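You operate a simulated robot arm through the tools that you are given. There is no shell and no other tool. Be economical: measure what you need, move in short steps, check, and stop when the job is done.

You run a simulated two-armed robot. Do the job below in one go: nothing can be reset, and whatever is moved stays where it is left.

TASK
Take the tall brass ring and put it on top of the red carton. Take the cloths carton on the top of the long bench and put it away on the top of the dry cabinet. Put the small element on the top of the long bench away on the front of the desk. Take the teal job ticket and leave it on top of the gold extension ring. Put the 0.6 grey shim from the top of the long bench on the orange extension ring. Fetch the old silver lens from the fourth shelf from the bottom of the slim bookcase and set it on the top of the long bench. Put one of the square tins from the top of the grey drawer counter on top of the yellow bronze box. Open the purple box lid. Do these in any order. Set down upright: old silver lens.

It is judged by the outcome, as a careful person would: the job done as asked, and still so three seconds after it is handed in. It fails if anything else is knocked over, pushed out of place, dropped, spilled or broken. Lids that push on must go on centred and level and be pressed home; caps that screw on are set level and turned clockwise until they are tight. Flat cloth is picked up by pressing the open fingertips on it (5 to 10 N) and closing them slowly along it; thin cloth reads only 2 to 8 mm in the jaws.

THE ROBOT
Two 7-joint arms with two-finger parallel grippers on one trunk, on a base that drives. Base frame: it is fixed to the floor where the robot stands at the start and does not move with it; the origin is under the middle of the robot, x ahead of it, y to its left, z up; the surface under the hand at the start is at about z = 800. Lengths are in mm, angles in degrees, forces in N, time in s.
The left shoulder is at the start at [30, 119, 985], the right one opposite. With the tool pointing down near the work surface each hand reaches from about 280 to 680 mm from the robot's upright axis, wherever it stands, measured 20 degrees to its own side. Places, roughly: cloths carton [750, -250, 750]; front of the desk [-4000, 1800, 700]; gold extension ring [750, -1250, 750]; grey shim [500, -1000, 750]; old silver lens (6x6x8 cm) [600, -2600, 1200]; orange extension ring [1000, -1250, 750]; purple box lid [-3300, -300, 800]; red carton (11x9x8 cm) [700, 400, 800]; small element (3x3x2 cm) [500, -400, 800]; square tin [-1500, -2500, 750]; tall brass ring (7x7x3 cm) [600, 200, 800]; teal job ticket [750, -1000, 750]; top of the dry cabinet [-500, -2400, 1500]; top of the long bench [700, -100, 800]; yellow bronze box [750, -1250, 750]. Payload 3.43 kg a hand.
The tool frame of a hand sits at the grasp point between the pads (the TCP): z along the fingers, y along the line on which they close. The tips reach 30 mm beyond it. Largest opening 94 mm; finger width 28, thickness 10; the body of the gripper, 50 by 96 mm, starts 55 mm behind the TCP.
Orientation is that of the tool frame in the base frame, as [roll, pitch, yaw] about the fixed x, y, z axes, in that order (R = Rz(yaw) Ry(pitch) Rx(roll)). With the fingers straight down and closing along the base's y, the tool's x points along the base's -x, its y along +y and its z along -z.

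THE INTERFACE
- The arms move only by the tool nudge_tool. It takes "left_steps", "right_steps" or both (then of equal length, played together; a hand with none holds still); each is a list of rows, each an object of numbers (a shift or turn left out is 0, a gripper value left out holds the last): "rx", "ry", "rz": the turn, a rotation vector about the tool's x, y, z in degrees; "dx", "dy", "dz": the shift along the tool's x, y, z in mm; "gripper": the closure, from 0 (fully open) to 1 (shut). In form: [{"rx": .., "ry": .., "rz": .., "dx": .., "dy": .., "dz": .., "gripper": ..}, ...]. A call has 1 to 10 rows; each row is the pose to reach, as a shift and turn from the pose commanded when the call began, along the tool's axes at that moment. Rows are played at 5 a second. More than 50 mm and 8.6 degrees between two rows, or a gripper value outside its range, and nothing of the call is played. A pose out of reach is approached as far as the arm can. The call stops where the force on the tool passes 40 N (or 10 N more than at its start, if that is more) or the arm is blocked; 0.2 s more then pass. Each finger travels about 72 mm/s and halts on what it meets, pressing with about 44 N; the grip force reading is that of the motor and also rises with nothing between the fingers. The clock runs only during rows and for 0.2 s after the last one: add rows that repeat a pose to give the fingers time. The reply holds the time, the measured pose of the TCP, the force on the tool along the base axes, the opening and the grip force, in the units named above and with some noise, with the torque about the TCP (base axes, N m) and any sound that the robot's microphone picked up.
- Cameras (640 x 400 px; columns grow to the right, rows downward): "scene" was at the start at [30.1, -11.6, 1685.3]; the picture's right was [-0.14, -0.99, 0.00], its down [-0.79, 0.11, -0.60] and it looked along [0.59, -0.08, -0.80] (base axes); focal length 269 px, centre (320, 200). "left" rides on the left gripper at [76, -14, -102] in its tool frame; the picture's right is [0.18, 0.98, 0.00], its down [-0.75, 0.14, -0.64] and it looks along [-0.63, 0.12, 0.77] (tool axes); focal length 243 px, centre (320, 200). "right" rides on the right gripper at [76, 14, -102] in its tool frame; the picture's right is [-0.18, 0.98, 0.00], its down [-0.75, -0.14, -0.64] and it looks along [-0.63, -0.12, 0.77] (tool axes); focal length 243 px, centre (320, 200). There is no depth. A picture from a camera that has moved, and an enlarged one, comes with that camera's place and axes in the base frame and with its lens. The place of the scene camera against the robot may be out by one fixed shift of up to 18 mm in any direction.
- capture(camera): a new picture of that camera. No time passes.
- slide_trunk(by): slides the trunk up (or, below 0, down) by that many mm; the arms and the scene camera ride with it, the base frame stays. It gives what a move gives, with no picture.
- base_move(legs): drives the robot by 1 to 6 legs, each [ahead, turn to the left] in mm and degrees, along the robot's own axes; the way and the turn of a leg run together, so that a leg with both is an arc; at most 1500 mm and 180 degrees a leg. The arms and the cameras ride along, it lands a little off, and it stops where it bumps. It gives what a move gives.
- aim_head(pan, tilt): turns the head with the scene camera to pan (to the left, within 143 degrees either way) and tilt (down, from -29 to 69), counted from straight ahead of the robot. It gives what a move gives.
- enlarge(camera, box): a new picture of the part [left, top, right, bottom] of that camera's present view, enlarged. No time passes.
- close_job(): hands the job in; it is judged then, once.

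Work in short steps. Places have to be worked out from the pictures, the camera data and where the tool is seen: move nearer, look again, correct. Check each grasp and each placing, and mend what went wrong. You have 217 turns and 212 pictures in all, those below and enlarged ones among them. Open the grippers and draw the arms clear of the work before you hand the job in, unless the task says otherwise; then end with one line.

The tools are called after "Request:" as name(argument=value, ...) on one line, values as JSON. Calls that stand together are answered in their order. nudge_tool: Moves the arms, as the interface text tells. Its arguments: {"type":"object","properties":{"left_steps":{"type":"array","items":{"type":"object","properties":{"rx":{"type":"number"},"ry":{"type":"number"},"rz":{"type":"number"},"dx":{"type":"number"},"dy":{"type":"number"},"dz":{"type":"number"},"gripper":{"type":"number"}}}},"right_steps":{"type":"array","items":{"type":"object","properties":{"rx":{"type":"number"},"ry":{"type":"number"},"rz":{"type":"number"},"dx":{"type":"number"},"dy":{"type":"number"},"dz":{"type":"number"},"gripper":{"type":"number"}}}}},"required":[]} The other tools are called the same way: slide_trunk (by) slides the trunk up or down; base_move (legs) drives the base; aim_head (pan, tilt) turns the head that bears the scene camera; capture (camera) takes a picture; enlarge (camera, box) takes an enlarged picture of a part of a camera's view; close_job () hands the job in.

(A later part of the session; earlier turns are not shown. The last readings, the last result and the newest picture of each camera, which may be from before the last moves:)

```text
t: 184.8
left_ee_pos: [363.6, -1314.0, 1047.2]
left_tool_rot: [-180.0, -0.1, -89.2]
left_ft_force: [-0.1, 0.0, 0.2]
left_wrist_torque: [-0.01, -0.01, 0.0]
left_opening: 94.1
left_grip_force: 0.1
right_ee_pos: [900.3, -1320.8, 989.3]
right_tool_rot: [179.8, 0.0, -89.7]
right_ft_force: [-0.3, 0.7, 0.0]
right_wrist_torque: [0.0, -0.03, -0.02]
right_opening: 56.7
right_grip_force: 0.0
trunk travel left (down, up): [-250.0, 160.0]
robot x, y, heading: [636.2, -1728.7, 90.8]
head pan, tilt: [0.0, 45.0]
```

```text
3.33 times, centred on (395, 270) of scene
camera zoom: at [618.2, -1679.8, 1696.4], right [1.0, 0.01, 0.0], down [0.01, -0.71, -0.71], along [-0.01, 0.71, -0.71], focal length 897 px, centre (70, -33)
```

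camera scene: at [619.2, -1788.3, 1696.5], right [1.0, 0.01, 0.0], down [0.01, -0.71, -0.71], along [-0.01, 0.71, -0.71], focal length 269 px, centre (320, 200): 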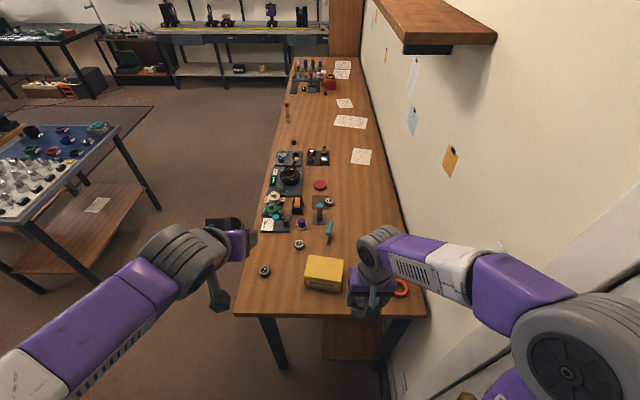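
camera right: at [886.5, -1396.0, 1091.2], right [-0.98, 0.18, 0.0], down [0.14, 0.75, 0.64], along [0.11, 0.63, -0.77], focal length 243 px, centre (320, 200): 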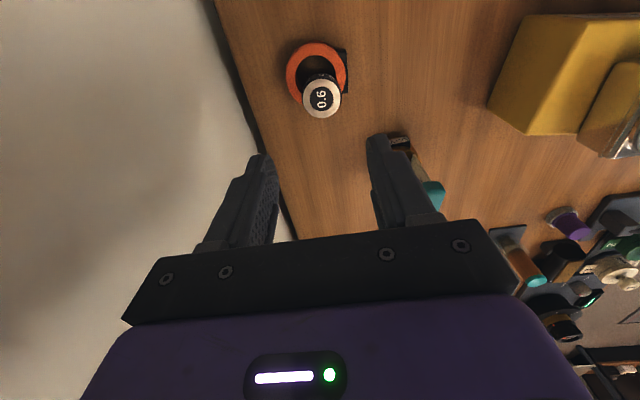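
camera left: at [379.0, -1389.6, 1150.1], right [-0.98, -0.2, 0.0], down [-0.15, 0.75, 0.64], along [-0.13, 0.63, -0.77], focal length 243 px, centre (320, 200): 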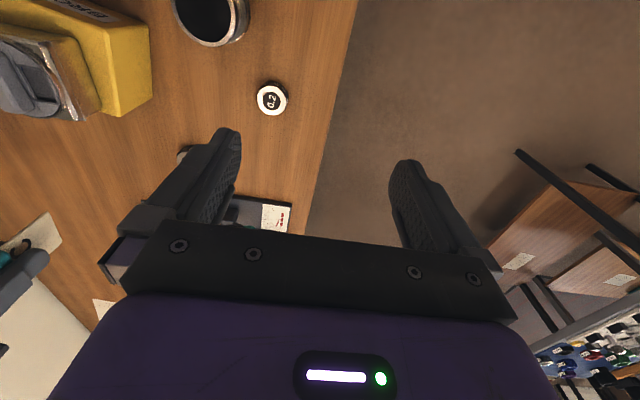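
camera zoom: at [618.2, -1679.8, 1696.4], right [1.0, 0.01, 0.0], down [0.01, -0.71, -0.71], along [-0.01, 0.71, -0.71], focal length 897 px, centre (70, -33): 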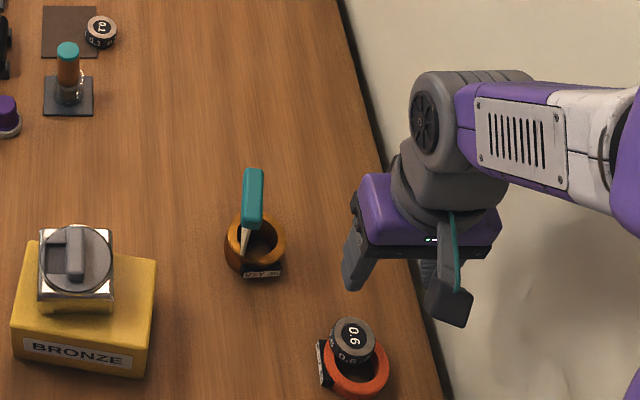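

All bench-end placements are good (ticket, shim, tin, lens). I tuck the right hand, back away, and drive round to the bench front near the small element.

Request:
nudge_tool(right_steps=[{"dx": 0, "dz": -40}, {"dx": 20, "dy": 40, "dz": -50}, {"dx": 40, "dy": 80, "dz": -60}, {"dx": 60, "dy": 120, "dz": -60, "gripper": 0}, {"dx": 60, "dy": 140, "dz": -60, "gripper": 0}])

Request:
base_move(legs=[[-220, 0], [0, 90], [780, 0], [0, -90], [1500, 0]])

```text
t: 186.1
left_ee_pos: [364.5, -1313.4, 1047.6]
left_tool_rot: [180.0, -0.1, -89.4]
left_ft_force: [0.3, -1.4, 0.7]
left_wrist_torque: [-0.03, 0.01, 0.0]
left_opening: 94.1
left_grip_force: 0.1
right_ee_pos: [761.5, -1379.3, 1050.6]
right_tool_rot: [179.8, 0.0, -89.8]
right_ft_force: [0.0, 0.6, 0.2]
right_wrist_torque: [0.0, 0.02, 0.0]
right_opening: 94.2
right_grip_force: 0.1
trunk travel left (down, up): [-250.0, 160.0]
robot x, y, heading: [631.4, -1729.5, 90.9]
head pan, tilt: [0.0, 45.0]
```

```text
t: 194.0
left_ee_pos: [-256.2, -2248.7, 1048.8]
left_tool_rot: [179.5, -1.6, 1.9]
left_ft_force: [4.4, 0.1, 0.9]
left_wrist_torque: [0.04, 0.58, -0.07]
left_opening: 94.0
left_grip_force: 0.0
right_ee_pos: [-209.9, -1848.6, 1050.3]
right_tool_rot: [179.8, 0.0, 1.9]
right_ft_force: [-0.1, -0.1, 0.5]
right_wrist_torque: [-0.03, -0.02, 0.03]
right_opening: 94.1
right_grip_force: 0.1
trunk travel left (down, up): [-250.0, 160.0]
robot x, y, heading: [143.6, -1970.5, -177.4]
head pan, tilt: [0.0, 45.0]
stopped in leg 3: the force on the tool passed its limit at 168 N (the readings are from after the stop); the commanded pose is now the measured one
```

The left hand bumped the dry cabinet's side. I back off and check the cabinet and carton.

Request:
base_move(legs=[[-150, 0]])

Request:
aim_head(pan=35, tilt=20)

Request:
capture(camera="scene")

```text
t: 195.4
left_ee_pos: [-108.5, -2244.1, 1049.2]
left_tool_rot: [179.6, -1.5, 2.0]
left_ft_force: [0.6, 0.1, -0.4]
left_wrist_torque: [0.02, 0.02, 0.03]
left_opening: 94.1
left_grip_force: 0.1
right_ee_pos: [-64.3, -1843.7, 1050.1]
right_tool_rot: [179.8, -0.1, 1.9]
right_ft_force: [-0.2, -0.1, -0.1]
right_wrist_torque: [-0.02, 0.02, -0.02]
right_opening: 93.9
right_grip_force: 0.1
trunk travel left (down, up): [-250.0, 160.0]
robot x, y, heading: [291.5, -1962.3, -177.3]
head pan, tilt: [0.0, 45.0]
```

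```text
t: 196.4
left_ee_pos: [-110.3, -2243.3, 1048.0]
left_tool_rot: [179.5, -1.6, 2.0]
left_ft_force: [0.4, 0.6, -1.0]
left_wrist_torque: [0.0, 0.0, -0.02]
left_opening: 94.0
left_grip_force: 0.0
right_ee_pos: [-64.6, -1844.6, 1049.5]
right_tool_rot: [179.8, -0.1, 1.9]
right_ft_force: [-0.4, -1.0, -0.3]
right_wrist_torque: [-0.03, 0.01, 0.01]
right_opening: 93.8
right_grip_force: 0.0
trunk travel left (down, up): [-250.0, 160.0]
robot x, y, heading: [293.4, -1962.2, -177.6]
head pan, tilt: [35.0, 20.0]
```

```text
88 pictures are left
camera scene: at [232.9, -2020.3, 1735.1], right [-0.61, 0.79, 0.0], down [0.27, 0.21, -0.94], along [-0.75, -0.57, -0.34], focal length 269 px, centre (320, 200)
```

scene: 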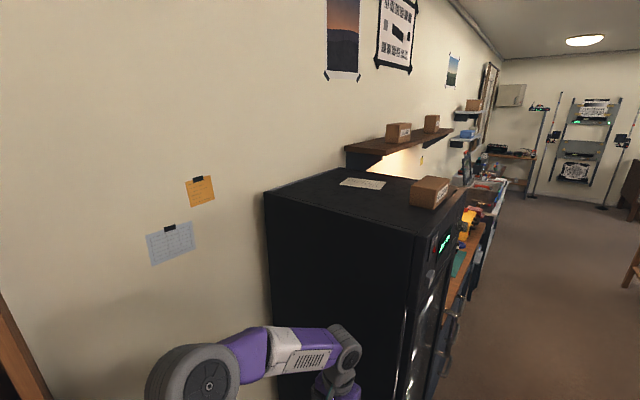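

The cabinet and carton are fine (corner still ≈[-317,-2155], carton on top). I take a diagonal route away and up to the bench front.

Request:
base_move(legs=[[0, -47.5], [620, 0], [0, -45], [1270, 0]])

Request:
aim_head(pan=-60, tilt=45)

Request:
capture(camera="scene")

```text
t: 210.1
left_ee_pos: [-350.2, 173.2, 1048.0]
left_tool_rot: [179.7, -1.5, -93.0]
left_ft_force: [0.2, -0.9, -0.7]
left_wrist_torque: [0.04, 0.06, 0.0]
left_opening: 94.1
left_grip_force: 0.0
right_ee_pos: [43.7, 94.0, 1049.4]
right_tool_rot: [179.8, 0.0, -92.9]
right_ft_force: [0.4, 0.3, 0.5]
right_wrist_torque: [-0.01, 0.01, -0.03]
right_opening: 93.6
right_grip_force: 0.2
trunk travel left (down, up): [-250.0, 160.0]
robot x, y, heading: [-106.5, -249.7, 87.6]
head pan, tilt: [35.0, 20.0]
```

```text
t: 211.8
left_ee_pos: [-351.3, 172.8, 1048.6]
left_tool_rot: [179.6, -1.6, -92.9]
left_ft_force: [-0.3, -0.7, -0.6]
left_wrist_torque: [-0.01, -0.01, -0.01]
left_opening: 93.8
left_grip_force: 0.0
right_ee_pos: [42.7, 93.2, 1048.8]
right_tool_rot: [179.7, -0.1, -93.0]
right_ft_force: [-0.2, -1.2, 0.0]
right_wrist_torque: [-0.01, -0.01, 0.0]
right_opening: 94.2
right_grip_force: 0.1
trunk travel left (down, up): [-250.0, 160.0]
robot x, y, heading: [-105.8, -247.4, 87.4]
head pan, tilt: [-60.0, 45.0]
```

```text
87 pictures are left
camera scene: at [-48.6, -242.8, 1696.5], right [0.46, -0.89, 0.0], down [-0.63, -0.33, -0.71], along [0.63, 0.33, -0.71], focal length 269 px, centre (320, 200)
```

scene: 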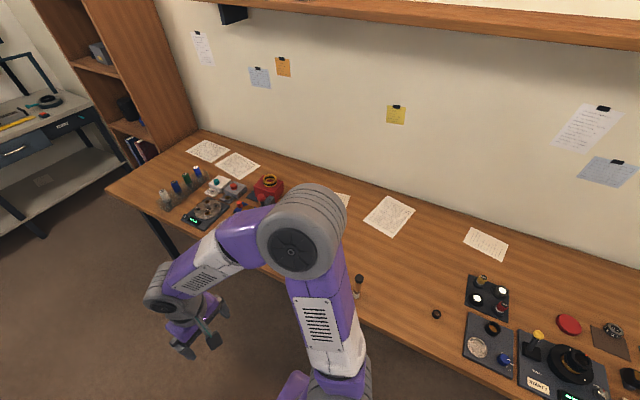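

The element is the small black item (≈[460,-412]). I turn to face the bench and move ahead.

Request:
base_move(legs=[[0, -87.5], [110, 0]])

Request:
capture(camera="right")

```text
t: 216.7
left_ee_pos: [406.2, 27.7, 1047.6]
left_tool_rot: [179.6, -1.7, -178.8]
left_ft_force: [0.2, -0.1, -0.6]
left_wrist_torque: [0.01, 0.02, 0.0]
left_opening: 94.0
left_grip_force: 0.0
right_ee_pos: [354.4, -371.0, 1049.2]
right_tool_rot: [179.8, -0.1, -178.8]
right_ft_force: [-0.2, -0.4, -0.5]
right_wrist_torque: [0.01, -0.01, -0.02]
right_opening: 94.0
right_grip_force: 0.0
trunk travel left (down, up): [-250.0, 160.0]
robot x, y, heading: [3.5, -249.3, 1.4]
head pan, tilt: [-60.0, 45.0]
```

```text
86 pictures are left
camera right: at [277.4, -358.3, 1151.7], right [0.17, 0.99, 0.0], down [0.76, -0.13, 0.64], along [0.63, -0.1, -0.77], focal length 243 px, centre (320, 200)
```

right: 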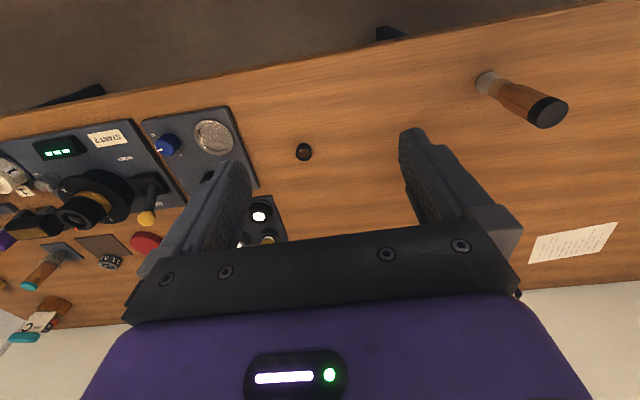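

Element at ≈[453,-412]. I come down above it with a narrower opening.

Request:
nudge_tool(right_steps=[{"dx": -33, "dy": -14, "dz": 20, "gripper": 0.4}, {"dx": -66, "dy": -28, "dz": 50}, {"dx": -98, "dy": -43, "dz": 80}, {"dx": -98, "dy": -43, "dz": 125}, {"dx": -98, "dy": -43, "dz": 155}, {"dx": -98, "dy": -43, "dz": 155}])

Request:
capture(camera="right")

```text
t: 218.1
left_ee_pos: [405.1, 27.1, 1048.1]
left_tool_rot: [179.6, -1.6, -178.8]
left_ft_force: [-0.4, 0.1, -0.4]
left_wrist_torque: [0.01, 0.02, -0.03]
left_opening: 93.8
left_grip_force: 0.0
right_ee_pos: [453.1, -412.4, 895.7]
right_tool_rot: [179.8, 0.0, -178.9]
right_ft_force: [0.7, 0.6, -0.4]
right_wrist_torque: [0.0, -0.01, 0.01]
right_opening: 56.5
right_grip_force: 0.1
trunk travel left (down, up): [-250.0, 160.0]
robot x, y, heading: [3.0, -249.4, 1.4]
head pan, tilt: [-60.0, 45.0]
```

```text
85 pictures are left
camera right: at [375.8, -398.6, 998.7], right [0.17, 0.99, 0.0], down [0.76, -0.13, 0.64], along [0.63, -0.1, -0.77], focal length 243 px, centre (320, 200)
```

right: 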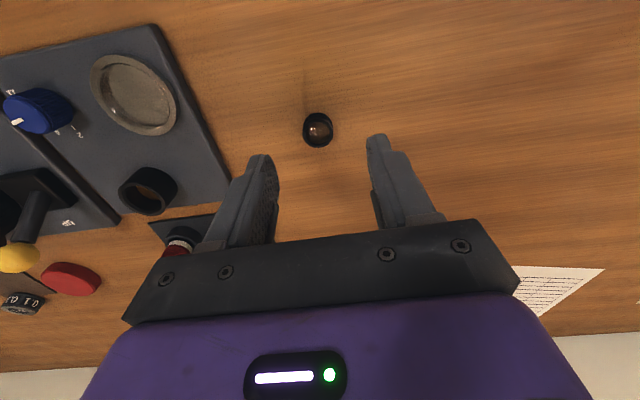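

Aligned at [455,-412]. I descend to the bench, close, and lift.

Request:
nudge_tool(right_steps=[{"dx": -2, "dz": 30}, {"dx": -2, "dz": 55}, {"dx": -2, "dz": 62.5}, {"dx": -2, "dz": 62.5}, {"dx": -2, "dz": 62.5, "gripper": 1}, {"dx": -2, "dz": 62.5, "gripper": 1}, {"dx": -2, "dz": 62.5, "gripper": 1}, {"dx": -2, "dz": 62.5, "gripper": 1}])

Request:
capture(camera="right")

```text
t: 219.9
left_ee_pos: [405.5, 27.9, 1048.0]
left_tool_rot: [179.6, -1.5, -178.8]
left_ft_force: [-0.4, -0.4, -0.4]
left_wrist_torque: [0.0, -0.01, 0.02]
left_opening: 94.1
left_grip_force: 0.1
right_ee_pos: [454.4, -412.3, 834.7]
right_tool_rot: [179.8, 0.0, -179.0]
right_ft_force: [-0.8, 0.0, -0.1]
right_wrist_torque: [0.0, 0.03, 0.01]
right_opening: 19.9
right_grip_force: 43.7
trunk travel left (down, up): [-250.0, 160.0]
robot x, y, heading: [2.3, -248.3, 1.6]
head pan, tilt: [-60.0, 45.0]
```

```text
84 pictures are left
camera right: at [376.7, -399.6, 936.1], right [0.17, 0.99, 0.0], down [0.76, -0.13, 0.64], along [0.63, -0.1, -0.77], focal length 243 px, centre (320, 200)
```

right: 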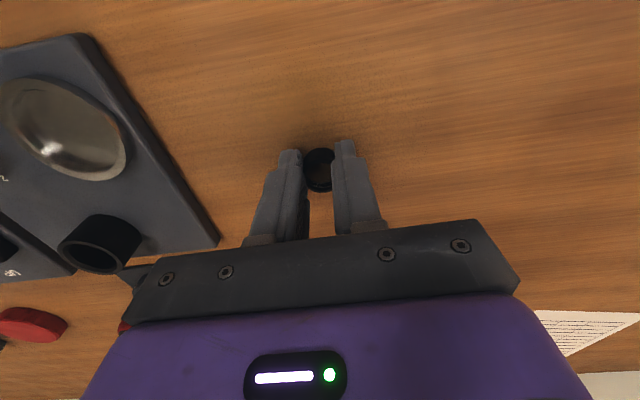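

Request:
nudge_tool(right_steps=[{"dz": -15}, {"dz": -45}, {"dz": -90}, {"dz": -90}])

Request:
capture(camera="right")

Request:
enlarge(camera="right", box=[250, 110, 390, 240])

```text
t: 220.9
left_ee_pos: [405.7, 27.8, 1048.5]
left_tool_rot: [179.6, -1.6, -178.9]
left_ft_force: [-0.1, -0.2, -0.1]
left_wrist_torque: [-0.01, 0.0, -0.01]
left_opening: 94.0
left_grip_force: 0.0
right_ee_pos: [455.4, -411.1, 923.6]
right_tool_rot: [179.8, -0.1, -178.9]
right_ft_force: [-0.2, 0.0, -0.3]
right_wrist_torque: [0.01, -0.02, 0.01]
right_opening: 19.3
right_grip_force: 44.2
trunk travel left (down, up): [-250.0, 160.0]
robot x, y, heading: [-2.6, -246.8, 1.7]
head pan, tilt: [-60.0, 45.0]
```

```text
83 pictures are left
camera right: at [378.4, -398.5, 1026.7], right [0.17, 0.99, 0.0], down [0.76, -0.13, 0.64], along [0.63, -0.1, -0.77], focal length 243 px, centre (320, 200)
```

right: 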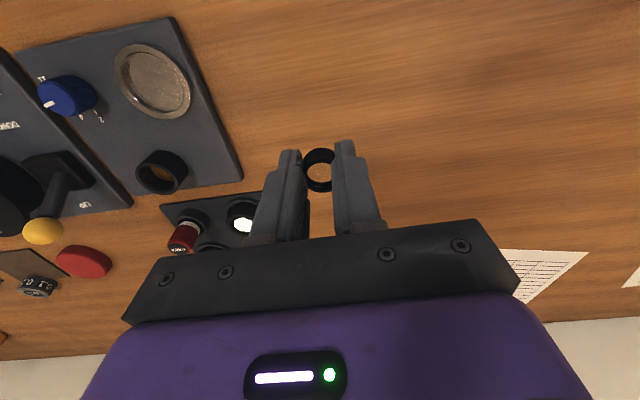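

```text
3.08 times, centred on (320, 175) of right
camera zoom: at [378.4, -398.5, 1026.7], right [0.17, 0.99, 0.0], down [0.76, -0.13, 0.64], along [0.63, -0.1, -0.77], focal length 746 px, centre (320, 277)
```

zoom: 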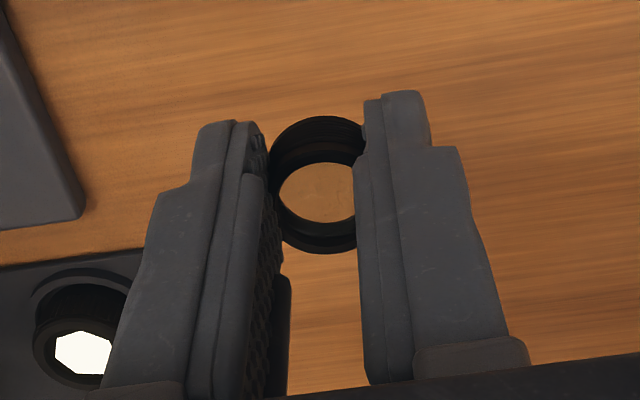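

The element (a small mounted lens) is held securely. I lift it, back off from the bench, turn around and survey the room.

Request:
nudge_tool(right_steps=[{"dz": -45}, {"dz": -90}, {"dz": -130}, {"dz": -130, "dx": 45}, {"dz": -130, "dx": 90, "dy": 10}, {"dz": -130, "dx": 110, "dy": 30}])

Request:
base_move(legs=[[-300, 0], [0, 178]])

Request:
aim_head(pan=0, tilt=20)

Request:
capture(camera="scene")

Request:
aim_head(pan=-50, tilt=20)

Request:
capture(camera="scene")

```text
t: 222.3
left_ee_pos: [405.7, 28.9, 1048.7]
left_tool_rot: [179.5, -1.5, -178.9]
left_ft_force: [1.1, 0.3, 0.1]
left_wrist_torque: [-0.03, -0.01, 0.02]
left_opening: 93.9
left_grip_force: 0.0
right_ee_pos: [344.8, -382.3, 1053.4]
right_tool_rot: [179.8, 0.0, -178.8]
right_ft_force: [-0.6, -0.7, 0.1]
right_wrist_torque: [0.03, 0.03, -0.02]
right_opening: 22.2
right_grip_force: 44.2
trunk travel left (down, up): [-250.0, 160.0]
robot x, y, heading: [5.4, -245.3, 1.6]
head pan, tilt: [-60.0, 45.0]
```

```text
t: 231.7
left_ee_pos: [-707.7, -526.4, 1049.1]
left_tool_rot: [179.5, -1.6, 0.8]
left_ft_force: [-0.6, -0.5, 0.5]
left_wrist_torque: [-0.01, -0.02, 0.0]
left_opening: 94.1
left_grip_force: 0.0
right_ee_pos: [-644.1, -116.7, 1053.7]
right_tool_rot: [179.8, 0.0, 0.8]
right_ft_force: [-0.4, 0.0, -0.4]
right_wrist_torque: [0.03, 0.01, 0.03]
right_opening: 22.3
right_grip_force: 44.5
trunk travel left (down, up): [-250.0, 160.0]
robot x, y, heading: [-304.5, -259.1, -178.4]
head pan, tilt: [-60.0, 45.0]
```

```text
t: 233.0
left_ee_pos: [-707.5, -525.1, 1048.1]
left_tool_rot: [179.6, -1.6, 0.8]
left_ft_force: [-0.3, -0.2, 1.4]
left_wrist_torque: [0.0, 0.03, -0.01]
left_opening: 93.9
left_grip_force: 0.1
right_ee_pos: [-644.9, -116.4, 1051.8]
right_tool_rot: [179.8, 0.1, 0.7]
right_ft_force: [-0.4, 0.5, -0.3]
right_wrist_torque: [0.02, 0.01, -0.03]
right_opening: 22.3
right_grip_force: 44.1
trunk travel left (down, up): [-250.0, 160.0]
robot x, y, heading: [-304.5, -252.9, -178.8]
head pan, tilt: [0.0, 20.0]
```

```text
81 pictures are left
camera scene: at [-378.9, -257.3, 1735.1], right [-0.02, 1.0, 0.0], down [0.34, 0.01, -0.94], along [-0.94, -0.02, -0.34], focal length 269 px, centre (320, 200)
```

scene: 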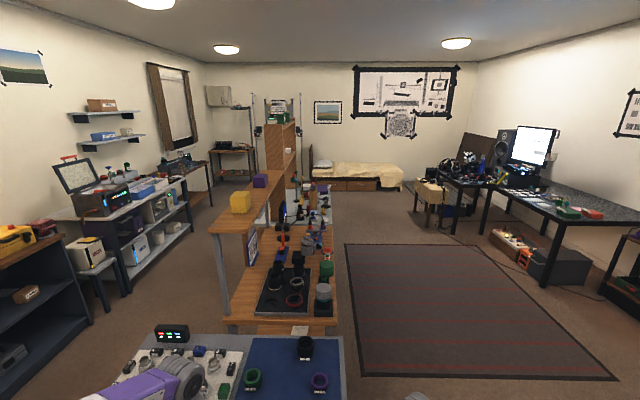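

```text
t: 234.2
left_ee_pos: [-707.0, -526.5, 1047.3]
left_tool_rot: [179.7, -1.6, 0.8]
left_ft_force: [0.3, 0.2, -0.3]
left_wrist_torque: [0.0, 0.01, 0.01]
left_opening: 93.9
left_grip_force: 0.1
right_ee_pos: [-644.8, -116.0, 1052.6]
right_tool_rot: [179.8, 0.0, 0.8]
right_ft_force: [-0.4, 0.6, -0.5]
right_wrist_torque: [0.04, 0.03, -0.03]
right_opening: 22.5
right_grip_force: 44.2
trunk travel left (down, up): [-250.0, 160.0]
robot x, y, heading: [-305.7, -255.6, -178.8]
head pan, tilt: [-50.0, 20.0]
```

```text
80 pictures are left
camera scene: at [-347.2, -185.4, 1735.1], right [0.75, 0.66, 0.0], down [0.23, -0.26, -0.94], along [-0.62, 0.71, -0.34], focal length 269 px, centre (320, 200)
```

scene: 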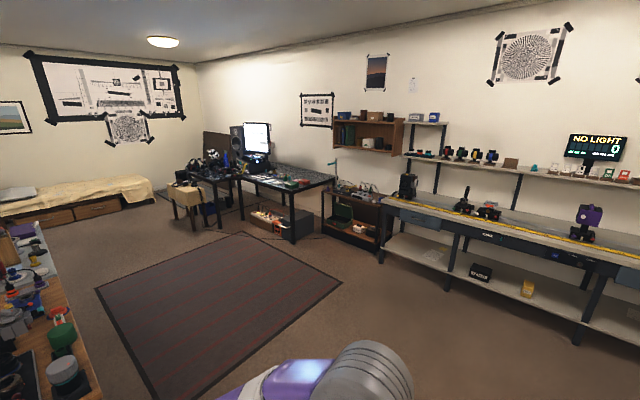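

Request:
enlarge(camera="scene", box=[150, 120, 350, 250])

Request:
aim_head(pan=0, tilt=20)

Request:
enlarge(camera="scene", box=[210, 130, 370, 290])

Request:
enlarge(camera="scene", box=[400, 110, 640, 260])

```text
3.08 times, centred on (250, 185) of scene
camera zoom: at [-347.2, -185.4, 1735.1], right [0.75, 0.66, 0.0], down [0.23, -0.26, -0.94], along [-0.62, 0.71, -0.34], focal length 828 px, centre (535, 246)
```

zoom: 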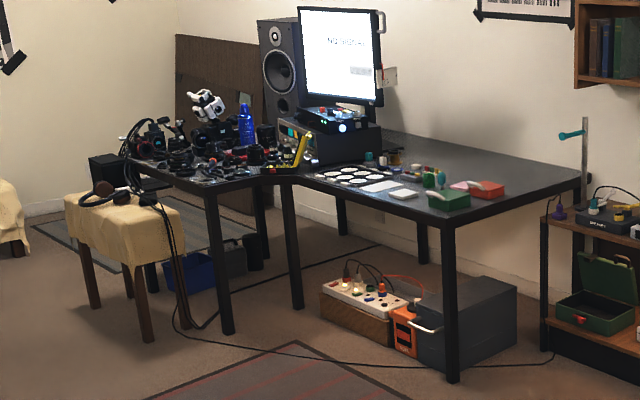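

```text
t: 235.4
left_ee_pos: [-708.1, -526.7, 1048.8]
left_tool_rot: [179.5, -1.6, 0.8]
left_ft_force: [0.2, -0.8, 0.1]
left_wrist_torque: [0.0, 0.0, 0.0]
left_opening: 94.0
left_grip_force: 0.0
right_ee_pos: [-644.8, -115.3, 1053.4]
right_tool_rot: [179.7, 0.1, 0.7]
right_ft_force: [-0.1, -0.3, -0.5]
right_wrist_torque: [0.0, -0.02, -0.02]
right_opening: 22.7
right_grip_force: 43.8
trunk travel left (down, up): [-250.0, 160.0]
robot x, y, heading: [-299.7, -253.6, -178.9]
head pan, tilt: [0.0, 20.0]
```

```text
2.50 times, centred on (290, 210) of scene
camera zoom: at [-378.8, -257.3, 1735.1], right [-0.02, 1.0, 0.0], down [0.34, 0.01, -0.94], along [-0.94, -0.02, -0.34], focal length 673 px, centre (395, 175)
```

zoom: 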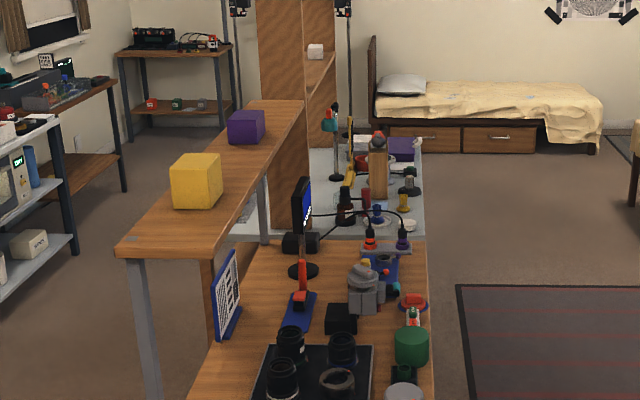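

```text
2.67 times, centred on (520, 185) of scene
camera zoom: at [-378.8, -257.3, 1735.1], right [-0.02, 1.0, 0.0], down [0.34, 0.01, -0.94], along [-0.94, -0.02, -0.34], focal length 717 px, centre (-213, 240)
```

zoom: 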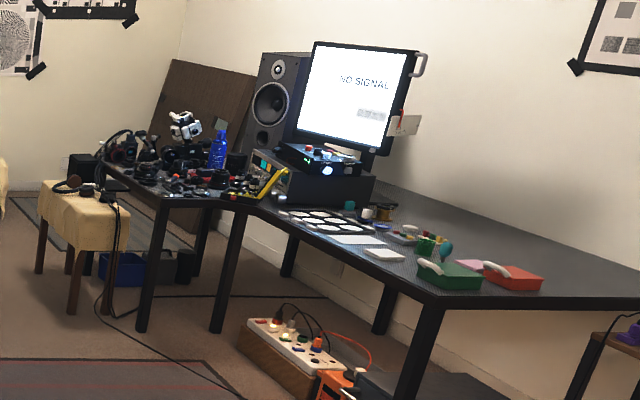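

The purple box is at the far end of the central table (≈[-3270,-282], reachable from the aisle); the desk is the black one with the monitor. I drive into the aisle and survey the desk from nearer.

Request:
base_move(legs=[[0, -46], [1050, 0], [0, 45], [1500, 0]])

Request:
aim_head(pan=-45, tilt=25)

Request:
capture(camera="scene")

Request:
aim_head(pan=35, tilt=30)

Request:
capture(camera="scene")

```text
t: 251.9
left_ee_pos: [-2949.3, 200.5, 1048.2]
left_tool_rot: [179.6, -1.5, 0.2]
left_ft_force: [0.0, -0.2, 0.6]
left_wrist_torque: [0.0, -0.06, -0.01]
left_opening: 93.8
left_grip_force: 0.0
right_ee_pos: [-2881.0, 608.9, 1053.8]
right_tool_rot: [179.8, 0.0, 0.1]
right_ft_force: [0.0, -0.4, 0.9]
right_wrist_torque: [0.02, -0.01, 0.0]
right_opening: 22.9
right_grip_force: 43.9
trunk travel left (down, up): [-250.0, 160.0]
robot x, y, heading: [-2538.8, 468.6, -179.5]
head pan, tilt: [0.0, 20.0]
```

```text
t: 253.0
left_ee_pos: [-2949.6, 199.8, 1048.6]
left_tool_rot: [179.5, -1.6, 0.2]
left_ft_force: [-0.3, 0.5, 0.6]
left_wrist_torque: [0.0, 0.02, -0.01]
left_opening: 94.0
left_grip_force: 0.0
right_ee_pos: [-2880.9, 609.8, 1053.5]
right_tool_rot: [179.8, 0.0, 0.1]
right_ft_force: [0.3, 0.0, -0.2]
right_wrist_torque: [0.0, 0.01, -0.02]
right_opening: 22.6
right_grip_force: 43.8
trunk travel left (down, up): [-250.0, 160.0]
robot x, y, heading: [-2536.6, 470.2, -179.5]
head pan, tilt: [-45.0, 25.0]
```

```text
76 pictures are left
camera scene: at [-2589.1, 531.4, 1727.0], right [0.7, 0.72, 0.0], down [0.3, -0.3, -0.91], along [-0.65, 0.63, -0.42], focal length 269 px, centre (320, 200)
```

scene: 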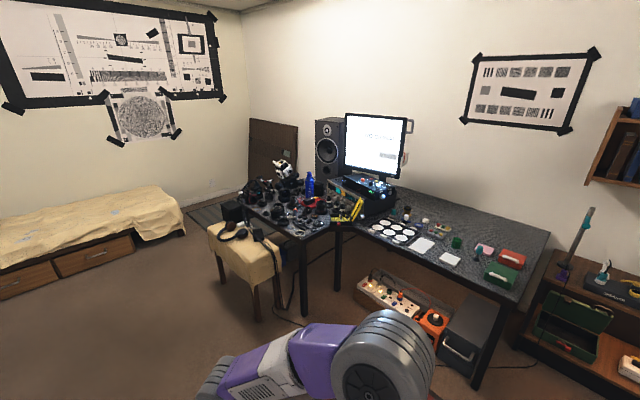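

```text
t: 254.6
left_ee_pos: [-2947.9, 200.7, 1048.5]
left_tool_rot: [179.6, -1.6, 0.2]
left_ft_force: [0.9, -0.2, 0.2]
left_wrist_torque: [0.01, -0.02, -0.02]
left_opening: 94.1
left_grip_force: 0.1
right_ee_pos: [-2880.3, 610.9, 1052.9]
right_tool_rot: [179.9, 0.0, 0.1]
right_ft_force: [0.2, 0.2, -0.7]
right_wrist_torque: [-0.01, 0.02, 0.0]
right_opening: 22.6
right_grip_force: 43.8
trunk travel left (down, up): [-250.0, 160.0]
robot x, y, heading: [-2541.6, 469.8, -179.5]
head pan, tilt: [35.0, 30.0]
```

```text
75 pictures are left
camera scene: at [-2596.8, 414.4, 1719.1], right [-0.58, 0.81, 0.0], down [0.41, 0.29, -0.87], along [-0.7, -0.5, -0.5], focal length 269 px, centre (320, 200)
```

scene: 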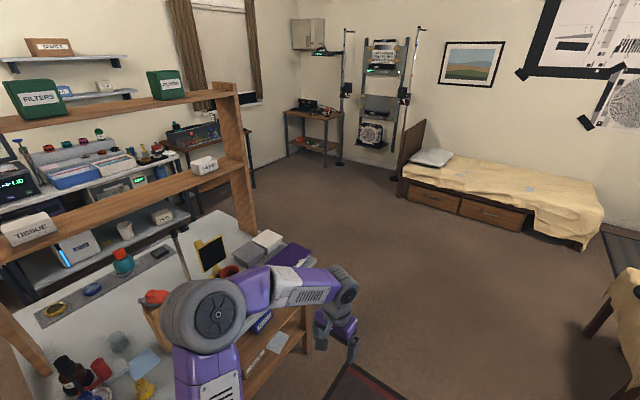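

Request:
enlarge(camera="scene", box=[180, 200, 340, 320])

Request:
aim_head(pan=-45, tilt=25)

Request:
enlarge(camera="scene", box=[190, 150, 430, 310])

```text
3.33 times, centred on (260, 260) of scene
camera zoom: at [-2596.8, 414.4, 1719.1], right [-0.58, 0.81, 0.0], down [0.41, 0.29, -0.87], along [-0.7, -0.5, -0.5], focal length 897 px, centre (520, 0)
```

zoom: 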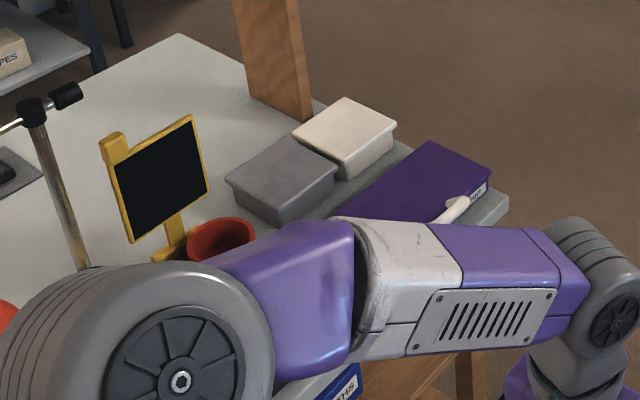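

```text
t: 256.1
left_ee_pos: [-2949.3, 201.4, 1048.5]
left_tool_rot: [179.6, -1.6, 0.2]
left_ft_force: [0.4, -0.4, 0.4]
left_wrist_torque: [0.01, 0.0, 0.04]
left_opening: 94.0
left_grip_force: 0.1
right_ee_pos: [-2881.5, 609.2, 1053.9]
right_tool_rot: [179.8, 0.0, 0.2]
right_ft_force: [-0.2, 0.9, -1.1]
right_wrist_torque: [0.0, -0.03, -0.02]
right_opening: 22.4
right_grip_force: 44.1
trunk travel left (down, up): [-250.0, 160.0]
robot x, y, heading: [-2540.9, 465.1, -179.5]
head pan, tilt: [-45.0, 25.0]
```

```text
2.50 times, centred on (310, 230) of scene
camera zoom: at [-2589.1, 531.4, 1727.0], right [0.7, 0.72, 0.0], down [0.3, -0.3, -0.91], along [-0.65, 0.63, -0.42], focal length 673 px, centre (345, 125)
```

zoom: 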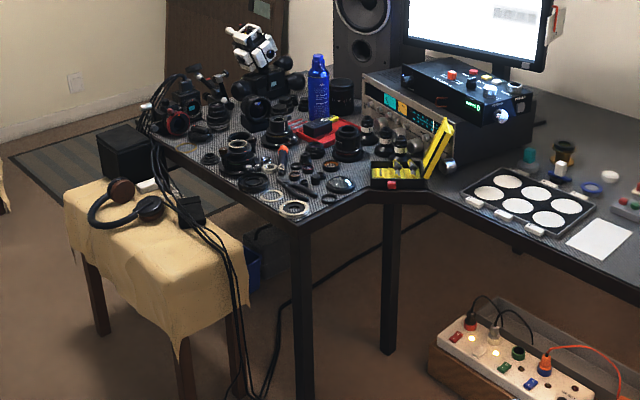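

The cluttered left section of the L-desk (x −4480…−3770, front edge y≈1490) matches the desk's place. I drive to its right side (≈[-3350,1400], facing −x) and look for a free spot near its front.

Request:
base_move(legs=[[0, -49], [1200, 0], [0, 49]])

Request:
aim_head(pan=-12, tilt=45)

Request:
capture(camera="scene")

Request:
capture(camera="right")

```text
t: 266.5
left_ee_pos: [-3745.7, 1046.4, 1047.1]
left_tool_rot: [179.6, -1.7, 2.6]
left_ft_force: [0.1, 0.3, 1.1]
left_wrist_torque: [-0.02, -0.01, 0.0]
left_opening: 94.0
left_grip_force: 0.1
right_ee_pos: [-3694.1, 1459.1, 1053.2]
right_tool_rot: [179.7, 0.0, 2.3]
right_ft_force: [-0.6, -0.4, -0.7]
right_wrist_torque: [-0.02, 0.0, 0.01]
right_opening: 22.7
right_grip_force: 43.8
trunk travel left (down, up): [-250.0, 160.0]
robot x, y, heading: [-3348.0, 1327.1, -177.2]
head pan, tilt: [-45.0, 25.0]
```

```text
t: 267.5
left_ee_pos: [-3745.1, 1047.0, 1047.5]
left_tool_rot: [179.6, -1.7, 2.6]
left_ft_force: [0.4, 0.0, -0.7]
left_wrist_torque: [0.0, -0.01, 0.01]
left_opening: 94.3
left_grip_force: 0.1
right_ee_pos: [-3695.1, 1458.9, 1053.3]
right_tool_rot: [179.8, 0.0, 2.3]
right_ft_force: [-0.5, -0.1, 0.2]
right_wrist_torque: [0.07, 0.0, 0.03]
right_opening: 22.6
right_grip_force: 43.9
trunk travel left (down, up): [-250.0, 160.0]
robot x, y, heading: [-3346.6, 1331.0, -176.9]
head pan, tilt: [-12.0, 45.0]
```

```text
72 pictures are left
camera scene: at [-3411.8, 1343.6, 1696.5], right [0.16, 0.99, 0.0], down [0.7, -0.11, -0.71], along [-0.7, 0.11, -0.71], focal length 269 px, centre (320, 200)
```

scene: 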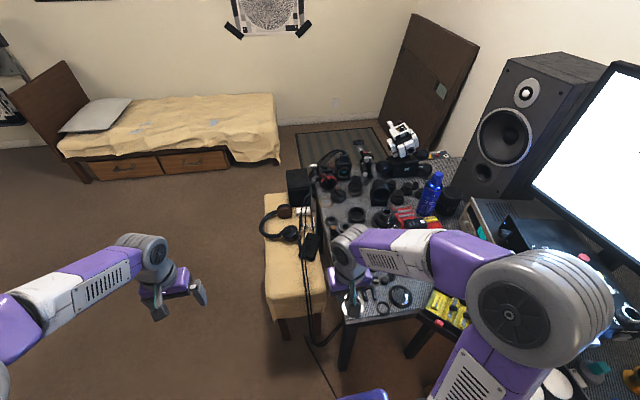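

```text
71 pictures are left
camera right: at [-3618.9, 1448.5, 1155.7], right [-0.14, -0.99, 0.0], down [-0.76, 0.11, 0.64], along [-0.64, 0.09, -0.77], focal length 243 px, centre (320, 200)
```

right: 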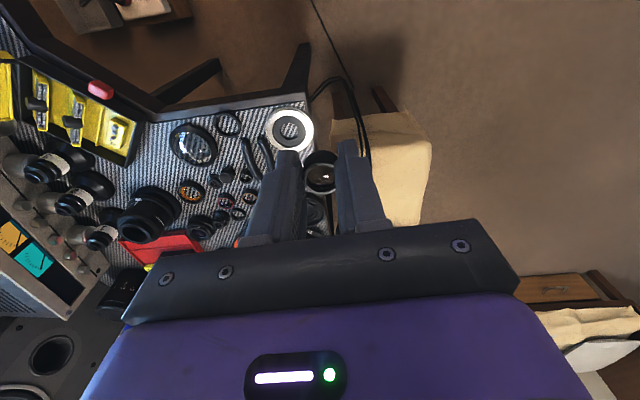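

Request:
enlarge(camera="right", box=[110, 80, 350, 250])

Request:
enlarge(camera="scene", box=[280, 140, 480, 360])

```text
2.35 times, centred on (230, 165) of right
camera zoom: at [-3618.9, 1448.5, 1155.7], right [-0.14, -0.99, 0.0], down [-0.76, 0.11, 0.64], along [-0.64, 0.09, -0.77], focal length 571 px, centre (532, 282)
```

zoom: 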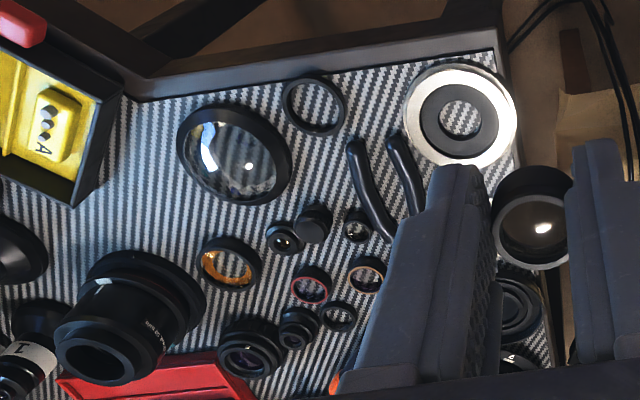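

```text
1.82 times, centred on (380, 250) of scene
camera zoom: at [-3411.8, 1343.6, 1696.5], right [0.16, 0.99, 0.0], down [0.7, -0.11, -0.71], along [-0.7, 0.11, -0.71], focal length 489 px, centre (211, 109)
```

zoom: 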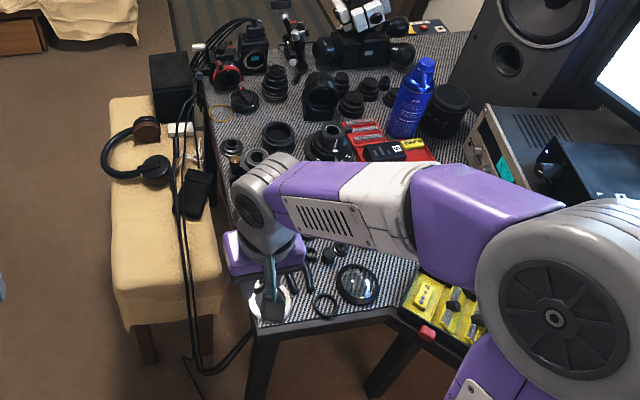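

A free patch of the mat is near [-3848,1808] (between the yellow caddy, magnifier and black lens). I turn the robot ~27° toward it so the arm stays away from the monitor.

Request:
base_move(legs=[[0, -27], [60, 0]])

Request:
nudge_tool(right_steps=[{"dx": -40}, {"dx": -80}, {"dx": -120}, {"dx": -150}, {"dx": -150}])

Request:
capture(camera="right")

Request:
capture(camera="scene")

```text
t: 269.8
left_ee_pos: [-3885.1, 1280.7, 1048.1]
left_tool_rot: [179.6, -1.6, -24.2]
left_ft_force: [-0.5, 0.1, 0.4]
left_wrist_torque: [0.01, 0.02, 0.01]
left_opening: 94.2
left_grip_force: 0.0
right_ee_pos: [-3654.2, 1625.1, 1053.1]
right_tool_rot: [179.8, -0.1, -24.3]
right_ft_force: [0.2, 0.7, -0.4]
right_wrist_torque: [-0.03, -0.04, -0.02]
right_opening: 22.4
right_grip_force: 44.2
trunk travel left (down, up): [-250.0, 160.0]
robot x, y, heading: [-3399.9, 1353.4, 156.5]
head pan, tilt: [-12.0, 45.0]
```

```text
t: 271.0
left_ee_pos: [-3884.0, 1279.6, 1048.3]
left_tool_rot: [179.6, -1.4, -24.3]
left_ft_force: [-0.2, -0.1, -0.5]
left_wrist_torque: [0.0, 0.0, 0.03]
left_opening: 94.1
left_grip_force: 0.1
right_ee_pos: [-3790.7, 1689.1, 1053.3]
right_tool_rot: [179.9, 0.0, -24.3]
right_ft_force: [0.1, -0.3, -0.3]
right_wrist_torque: [-0.02, 0.0, 0.02]
right_opening: 22.7
right_grip_force: 44.0
trunk travel left (down, up): [-250.0, 160.0]
robot x, y, heading: [-3403.5, 1354.3, 156.5]
head pan, tilt: [-12.0, 45.0]
```

```text
68 pictures are left
camera right: at [-3727.5, 1643.9, 1156.0], right [-0.57, -0.82, 0.0], down [-0.63, 0.44, 0.64], along [-0.53, 0.37, -0.77], focal length 243 px, centre (320, 200)
```

right: 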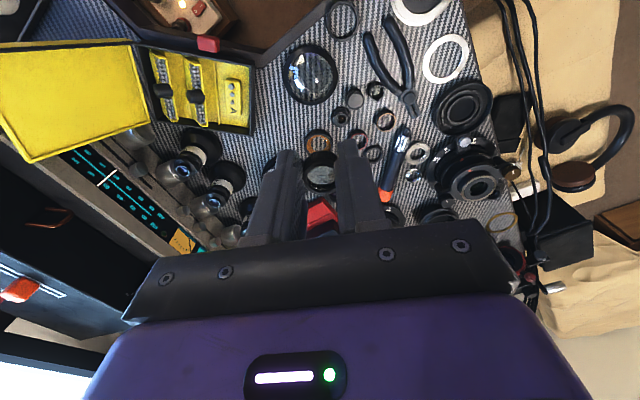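

```text
67 pictures are left
camera scene: at [-3452.9, 1388.0, 1696.5], right [0.59, 0.81, 0.0], down [0.57, -0.41, -0.71], along [-0.57, 0.41, -0.71], focal length 269 px, centre (320, 200)
```

scene: 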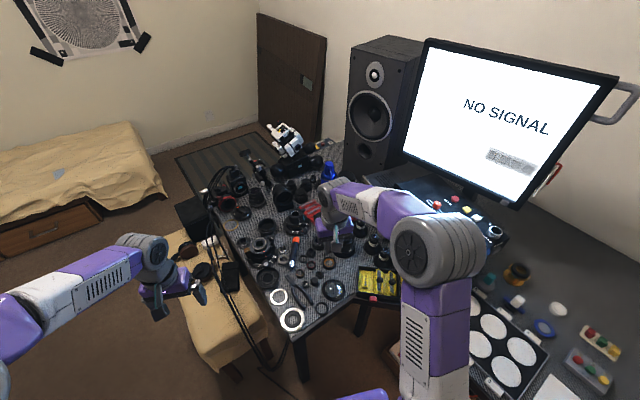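

Request:
enlarge(camera="right", box=[200, 40, 400, 240])

Request:
enlarge(camera="scene", box=[220, 180, 420, 340])

```text
2.00 times, centred on (300, 140) of right
camera zoom: at [-3727.5, 1643.9, 1156.0], right [-0.57, -0.82, 0.0], down [-0.63, 0.44, 0.64], along [-0.53, 0.37, -0.77], focal length 485 px, centre (360, 320)
```

zoom: 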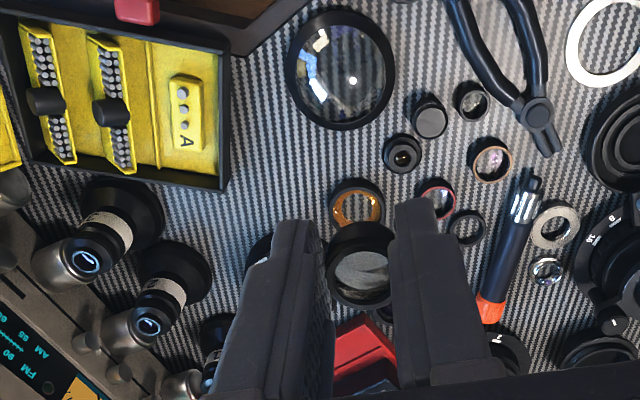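

```text
2.50 times, centred on (320, 260) of scene
camera zoom: at [-3452.9, 1388.0, 1696.5], right [0.59, 0.81, 0.0], down [0.57, -0.41, -0.71], along [-0.57, 0.41, -0.71], focal length 673 px, centre (320, 50)
```

zoom: 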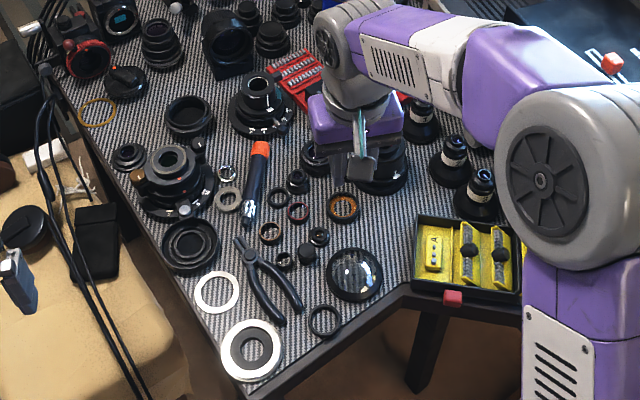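

A free circle of ~40 mm radius lies at ≈[-3830,1803] (desk z≈730). I move over it and lower partway.

Request:
nudge_tool(right_steps=[{"dx": -27, "dy": -29}, {"dx": -55, "dy": -59}, {"dx": -82, "dy": -88}, {"dx": -82, "dy": -88, "dz": 45}, {"dx": -82, "dy": -88, "dz": 90}, {"dx": -82, "dy": -88, "dz": 135}, {"dx": -82, "dy": -88, "dz": 180}, {"dx": -82, "dy": -88, "dz": 205}, {"dx": -82, "dy": -88, "dz": 205}])

Request:
capture(camera="right")

Request:
enlarge(camera="scene", box=[280, 180, 420, 310])

```text
t: 273.0
left_ee_pos: [-3884.4, 1278.5, 1048.1]
left_tool_rot: [179.6, -1.6, -24.2]
left_ft_force: [0.5, -0.2, 1.6]
left_wrist_torque: [0.0, 0.02, 0.0]
left_opening: 94.1
left_grip_force: 0.1
right_ee_pos: [-3829.2, 1799.8, 848.4]
right_tool_rot: [179.8, 0.1, -24.4]
right_ft_force: [0.6, 0.3, -0.2]
right_wrist_torque: [-0.03, 0.02, -0.01]
right_opening: 22.5
right_grip_force: 43.6
trunk travel left (down, up): [-250.0, 160.0]
robot x, y, heading: [-3405.6, 1355.0, 156.0]
head pan, tilt: [-12.0, 45.0]
```

```text
64 pictures are left
camera right: at [-3767.7, 1755.7, 951.7], right [-0.57, -0.82, 0.0], down [-0.63, 0.44, 0.64], along [-0.53, 0.37, -0.77], focal length 243 px, centre (320, 200)
```

right: 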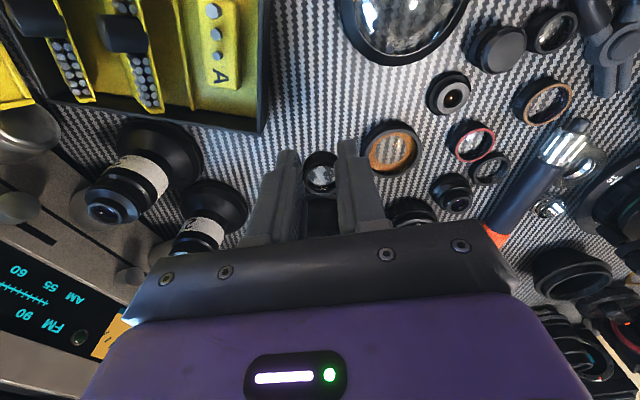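

```text
3.08 times, centred on (350, 245) of scene
camera zoom: at [-3453.5, 1388.2, 1696.5], right [0.59, 0.81, 0.0], down [0.57, -0.41, -0.71], along [-0.57, 0.41, -0.71], focal length 828 px, centre (228, 62)
```

zoom: 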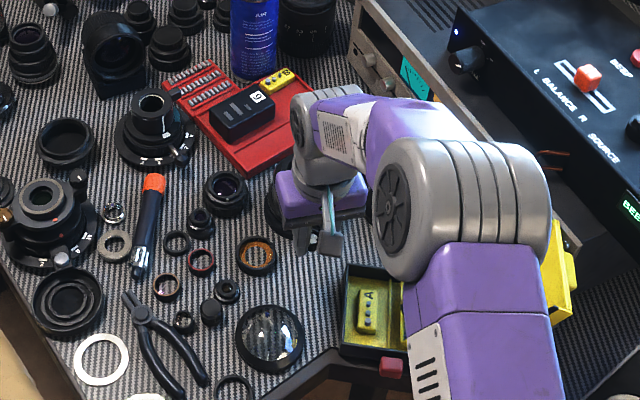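

Landing point projects onto free mat, ~42 mm from the nearest item. I lower slowly to contact.

Request:
nudge_tool(right_steps=[{"dz": 40}, {"dz": 65}, {"dz": 72}, {"dz": 75}, {"dz": 78}, {"dz": 81}, {"dz": 84}, {"dz": 87}, {"dz": 90}, {"dz": 92}])

```text
t: 274.7
left_ee_pos: [-3883.8, 1279.1, 1049.0]
left_tool_rot: [179.6, -1.3, -24.1]
left_ft_force: [0.2, -0.2, -0.6]
left_wrist_torque: [0.03, 0.03, -0.01]
left_opening: 94.3
left_grip_force: 0.1
right_ee_pos: [-3830.1, 1800.5, 772.8]
right_tool_rot: [180.0, 0.5, -24.3]
right_ft_force: [10.8, -7.3, 20.3]
right_wrist_torque: [-0.12, -0.26, -0.11]
right_opening: 22.6
right_grip_force: 44.3
trunk travel left (down, up): [-250.0, 160.0]
robot x, y, heading: [-3403.5, 1352.1, 156.3]
head pan, tilt: [-12.0, 45.0]
stopped in row 8 (right hand): the force on the tool passed its limit at 42 N (the readings are from after the stop); the commanded pose is now the measured one
```

Request:
enlarge(camera="right", box=[220, 60, 420, 240])

Request:
enlarge(camera="scene", box=[310, 220, 400, 290])

```text
2.22 times, centred on (320, 150) of right
camera zoom: at [-3766.6, 1756.4, 872.0], right [-0.57, -0.82, 0.0], down [-0.62, 0.44, 0.65], along [-0.53, 0.37, -0.76], focal length 539 px, centre (320, 311)
```

zoom: 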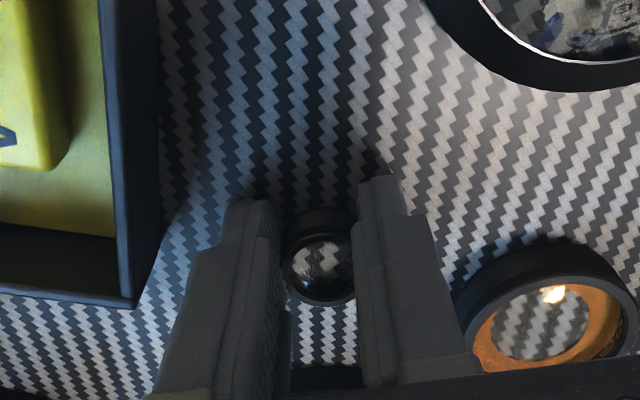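

```text
5.71 times, centred on (355, 255) of scene
camera zoom: at [-3451.1, 1386.2, 1696.5], right [0.59, 0.81, 0.0], down [0.57, -0.41, -0.71], along [-0.57, 0.41, -0.71], focal length 1537 px, centre (120, -114)
```

zoom: 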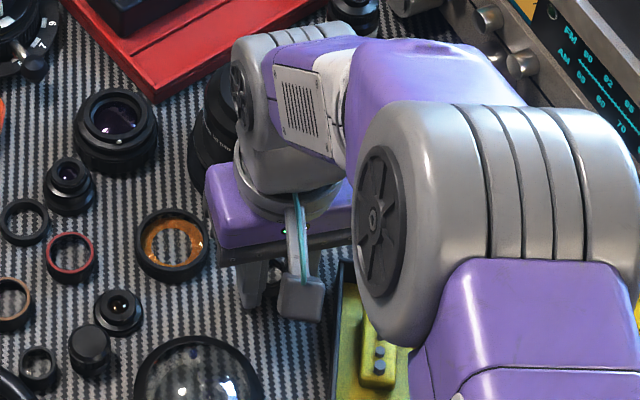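

The element and fingertips are at the mat. I unload 1.5 mm, open slightly, and rise.

Request:
nudge_tool(right_steps=[{"dz": -1.5}, {"dz": -1.5, "gripper": 0.72}, {"dz": -1.5, "gripper": 0.65}, {"dz": -1.5, "gripper": 0.58}, {"dz": -1.5, "gripper": 0.58}, {"dz": -15}, {"dz": -50}, {"dz": -95}, {"dz": -140}, {"dz": -140}])

Request:
capture(camera="right")

Request:
enlarge(camera="scene", box=[280, 190, 400, 300])

```text
t: 276.9
left_ee_pos: [-3883.4, 1279.4, 1047.2]
left_tool_rot: [179.5, -1.6, -24.2]
left_ft_force: [0.0, 0.0, -0.5]
left_wrist_torque: [-0.02, 0.02, 0.02]
left_opening: 94.2
left_grip_force: 0.1
right_ee_pos: [-3829.9, 1802.3, 908.2]
right_tool_rot: [179.9, 0.3, -24.3]
right_ft_force: [0.0, 0.6, -0.1]
right_wrist_torque: [-0.02, -0.01, -0.01]
right_opening: 39.5
right_grip_force: 0.0
trunk travel left (down, up): [-250.0, 160.0]
robot x, y, heading: [-3400.5, 1355.1, 156.4]
head pan, tilt: [-12.0, 45.0]
```

```text
60 pictures are left
camera right: at [-3766.2, 1757.3, 1010.1], right [-0.57, -0.82, 0.0], down [-0.62, 0.44, 0.65], along [-0.53, 0.37, -0.76], focal length 243 px, centre (320, 200)
```

right: 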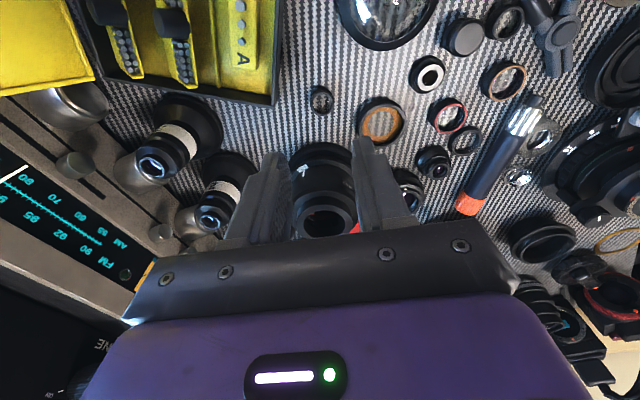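

```text
3.64 times, centred on (340, 245) of scene
camera zoom: at [-3454.1, 1388.8, 1696.4], right [0.59, 0.81, 0.0], down [0.57, -0.41, -0.71], along [-0.57, 0.41, -0.71], focal length 978 px, centre (247, 36)
```

zoom: 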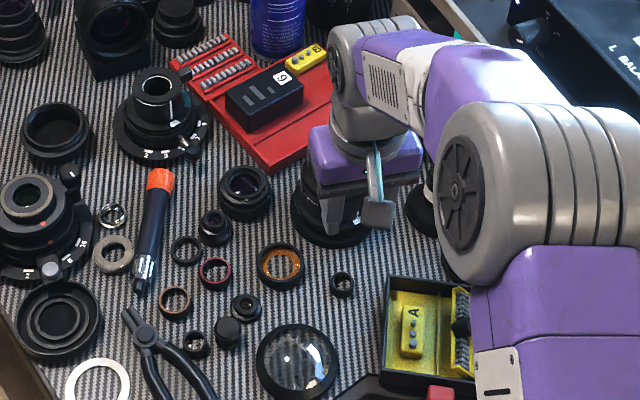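

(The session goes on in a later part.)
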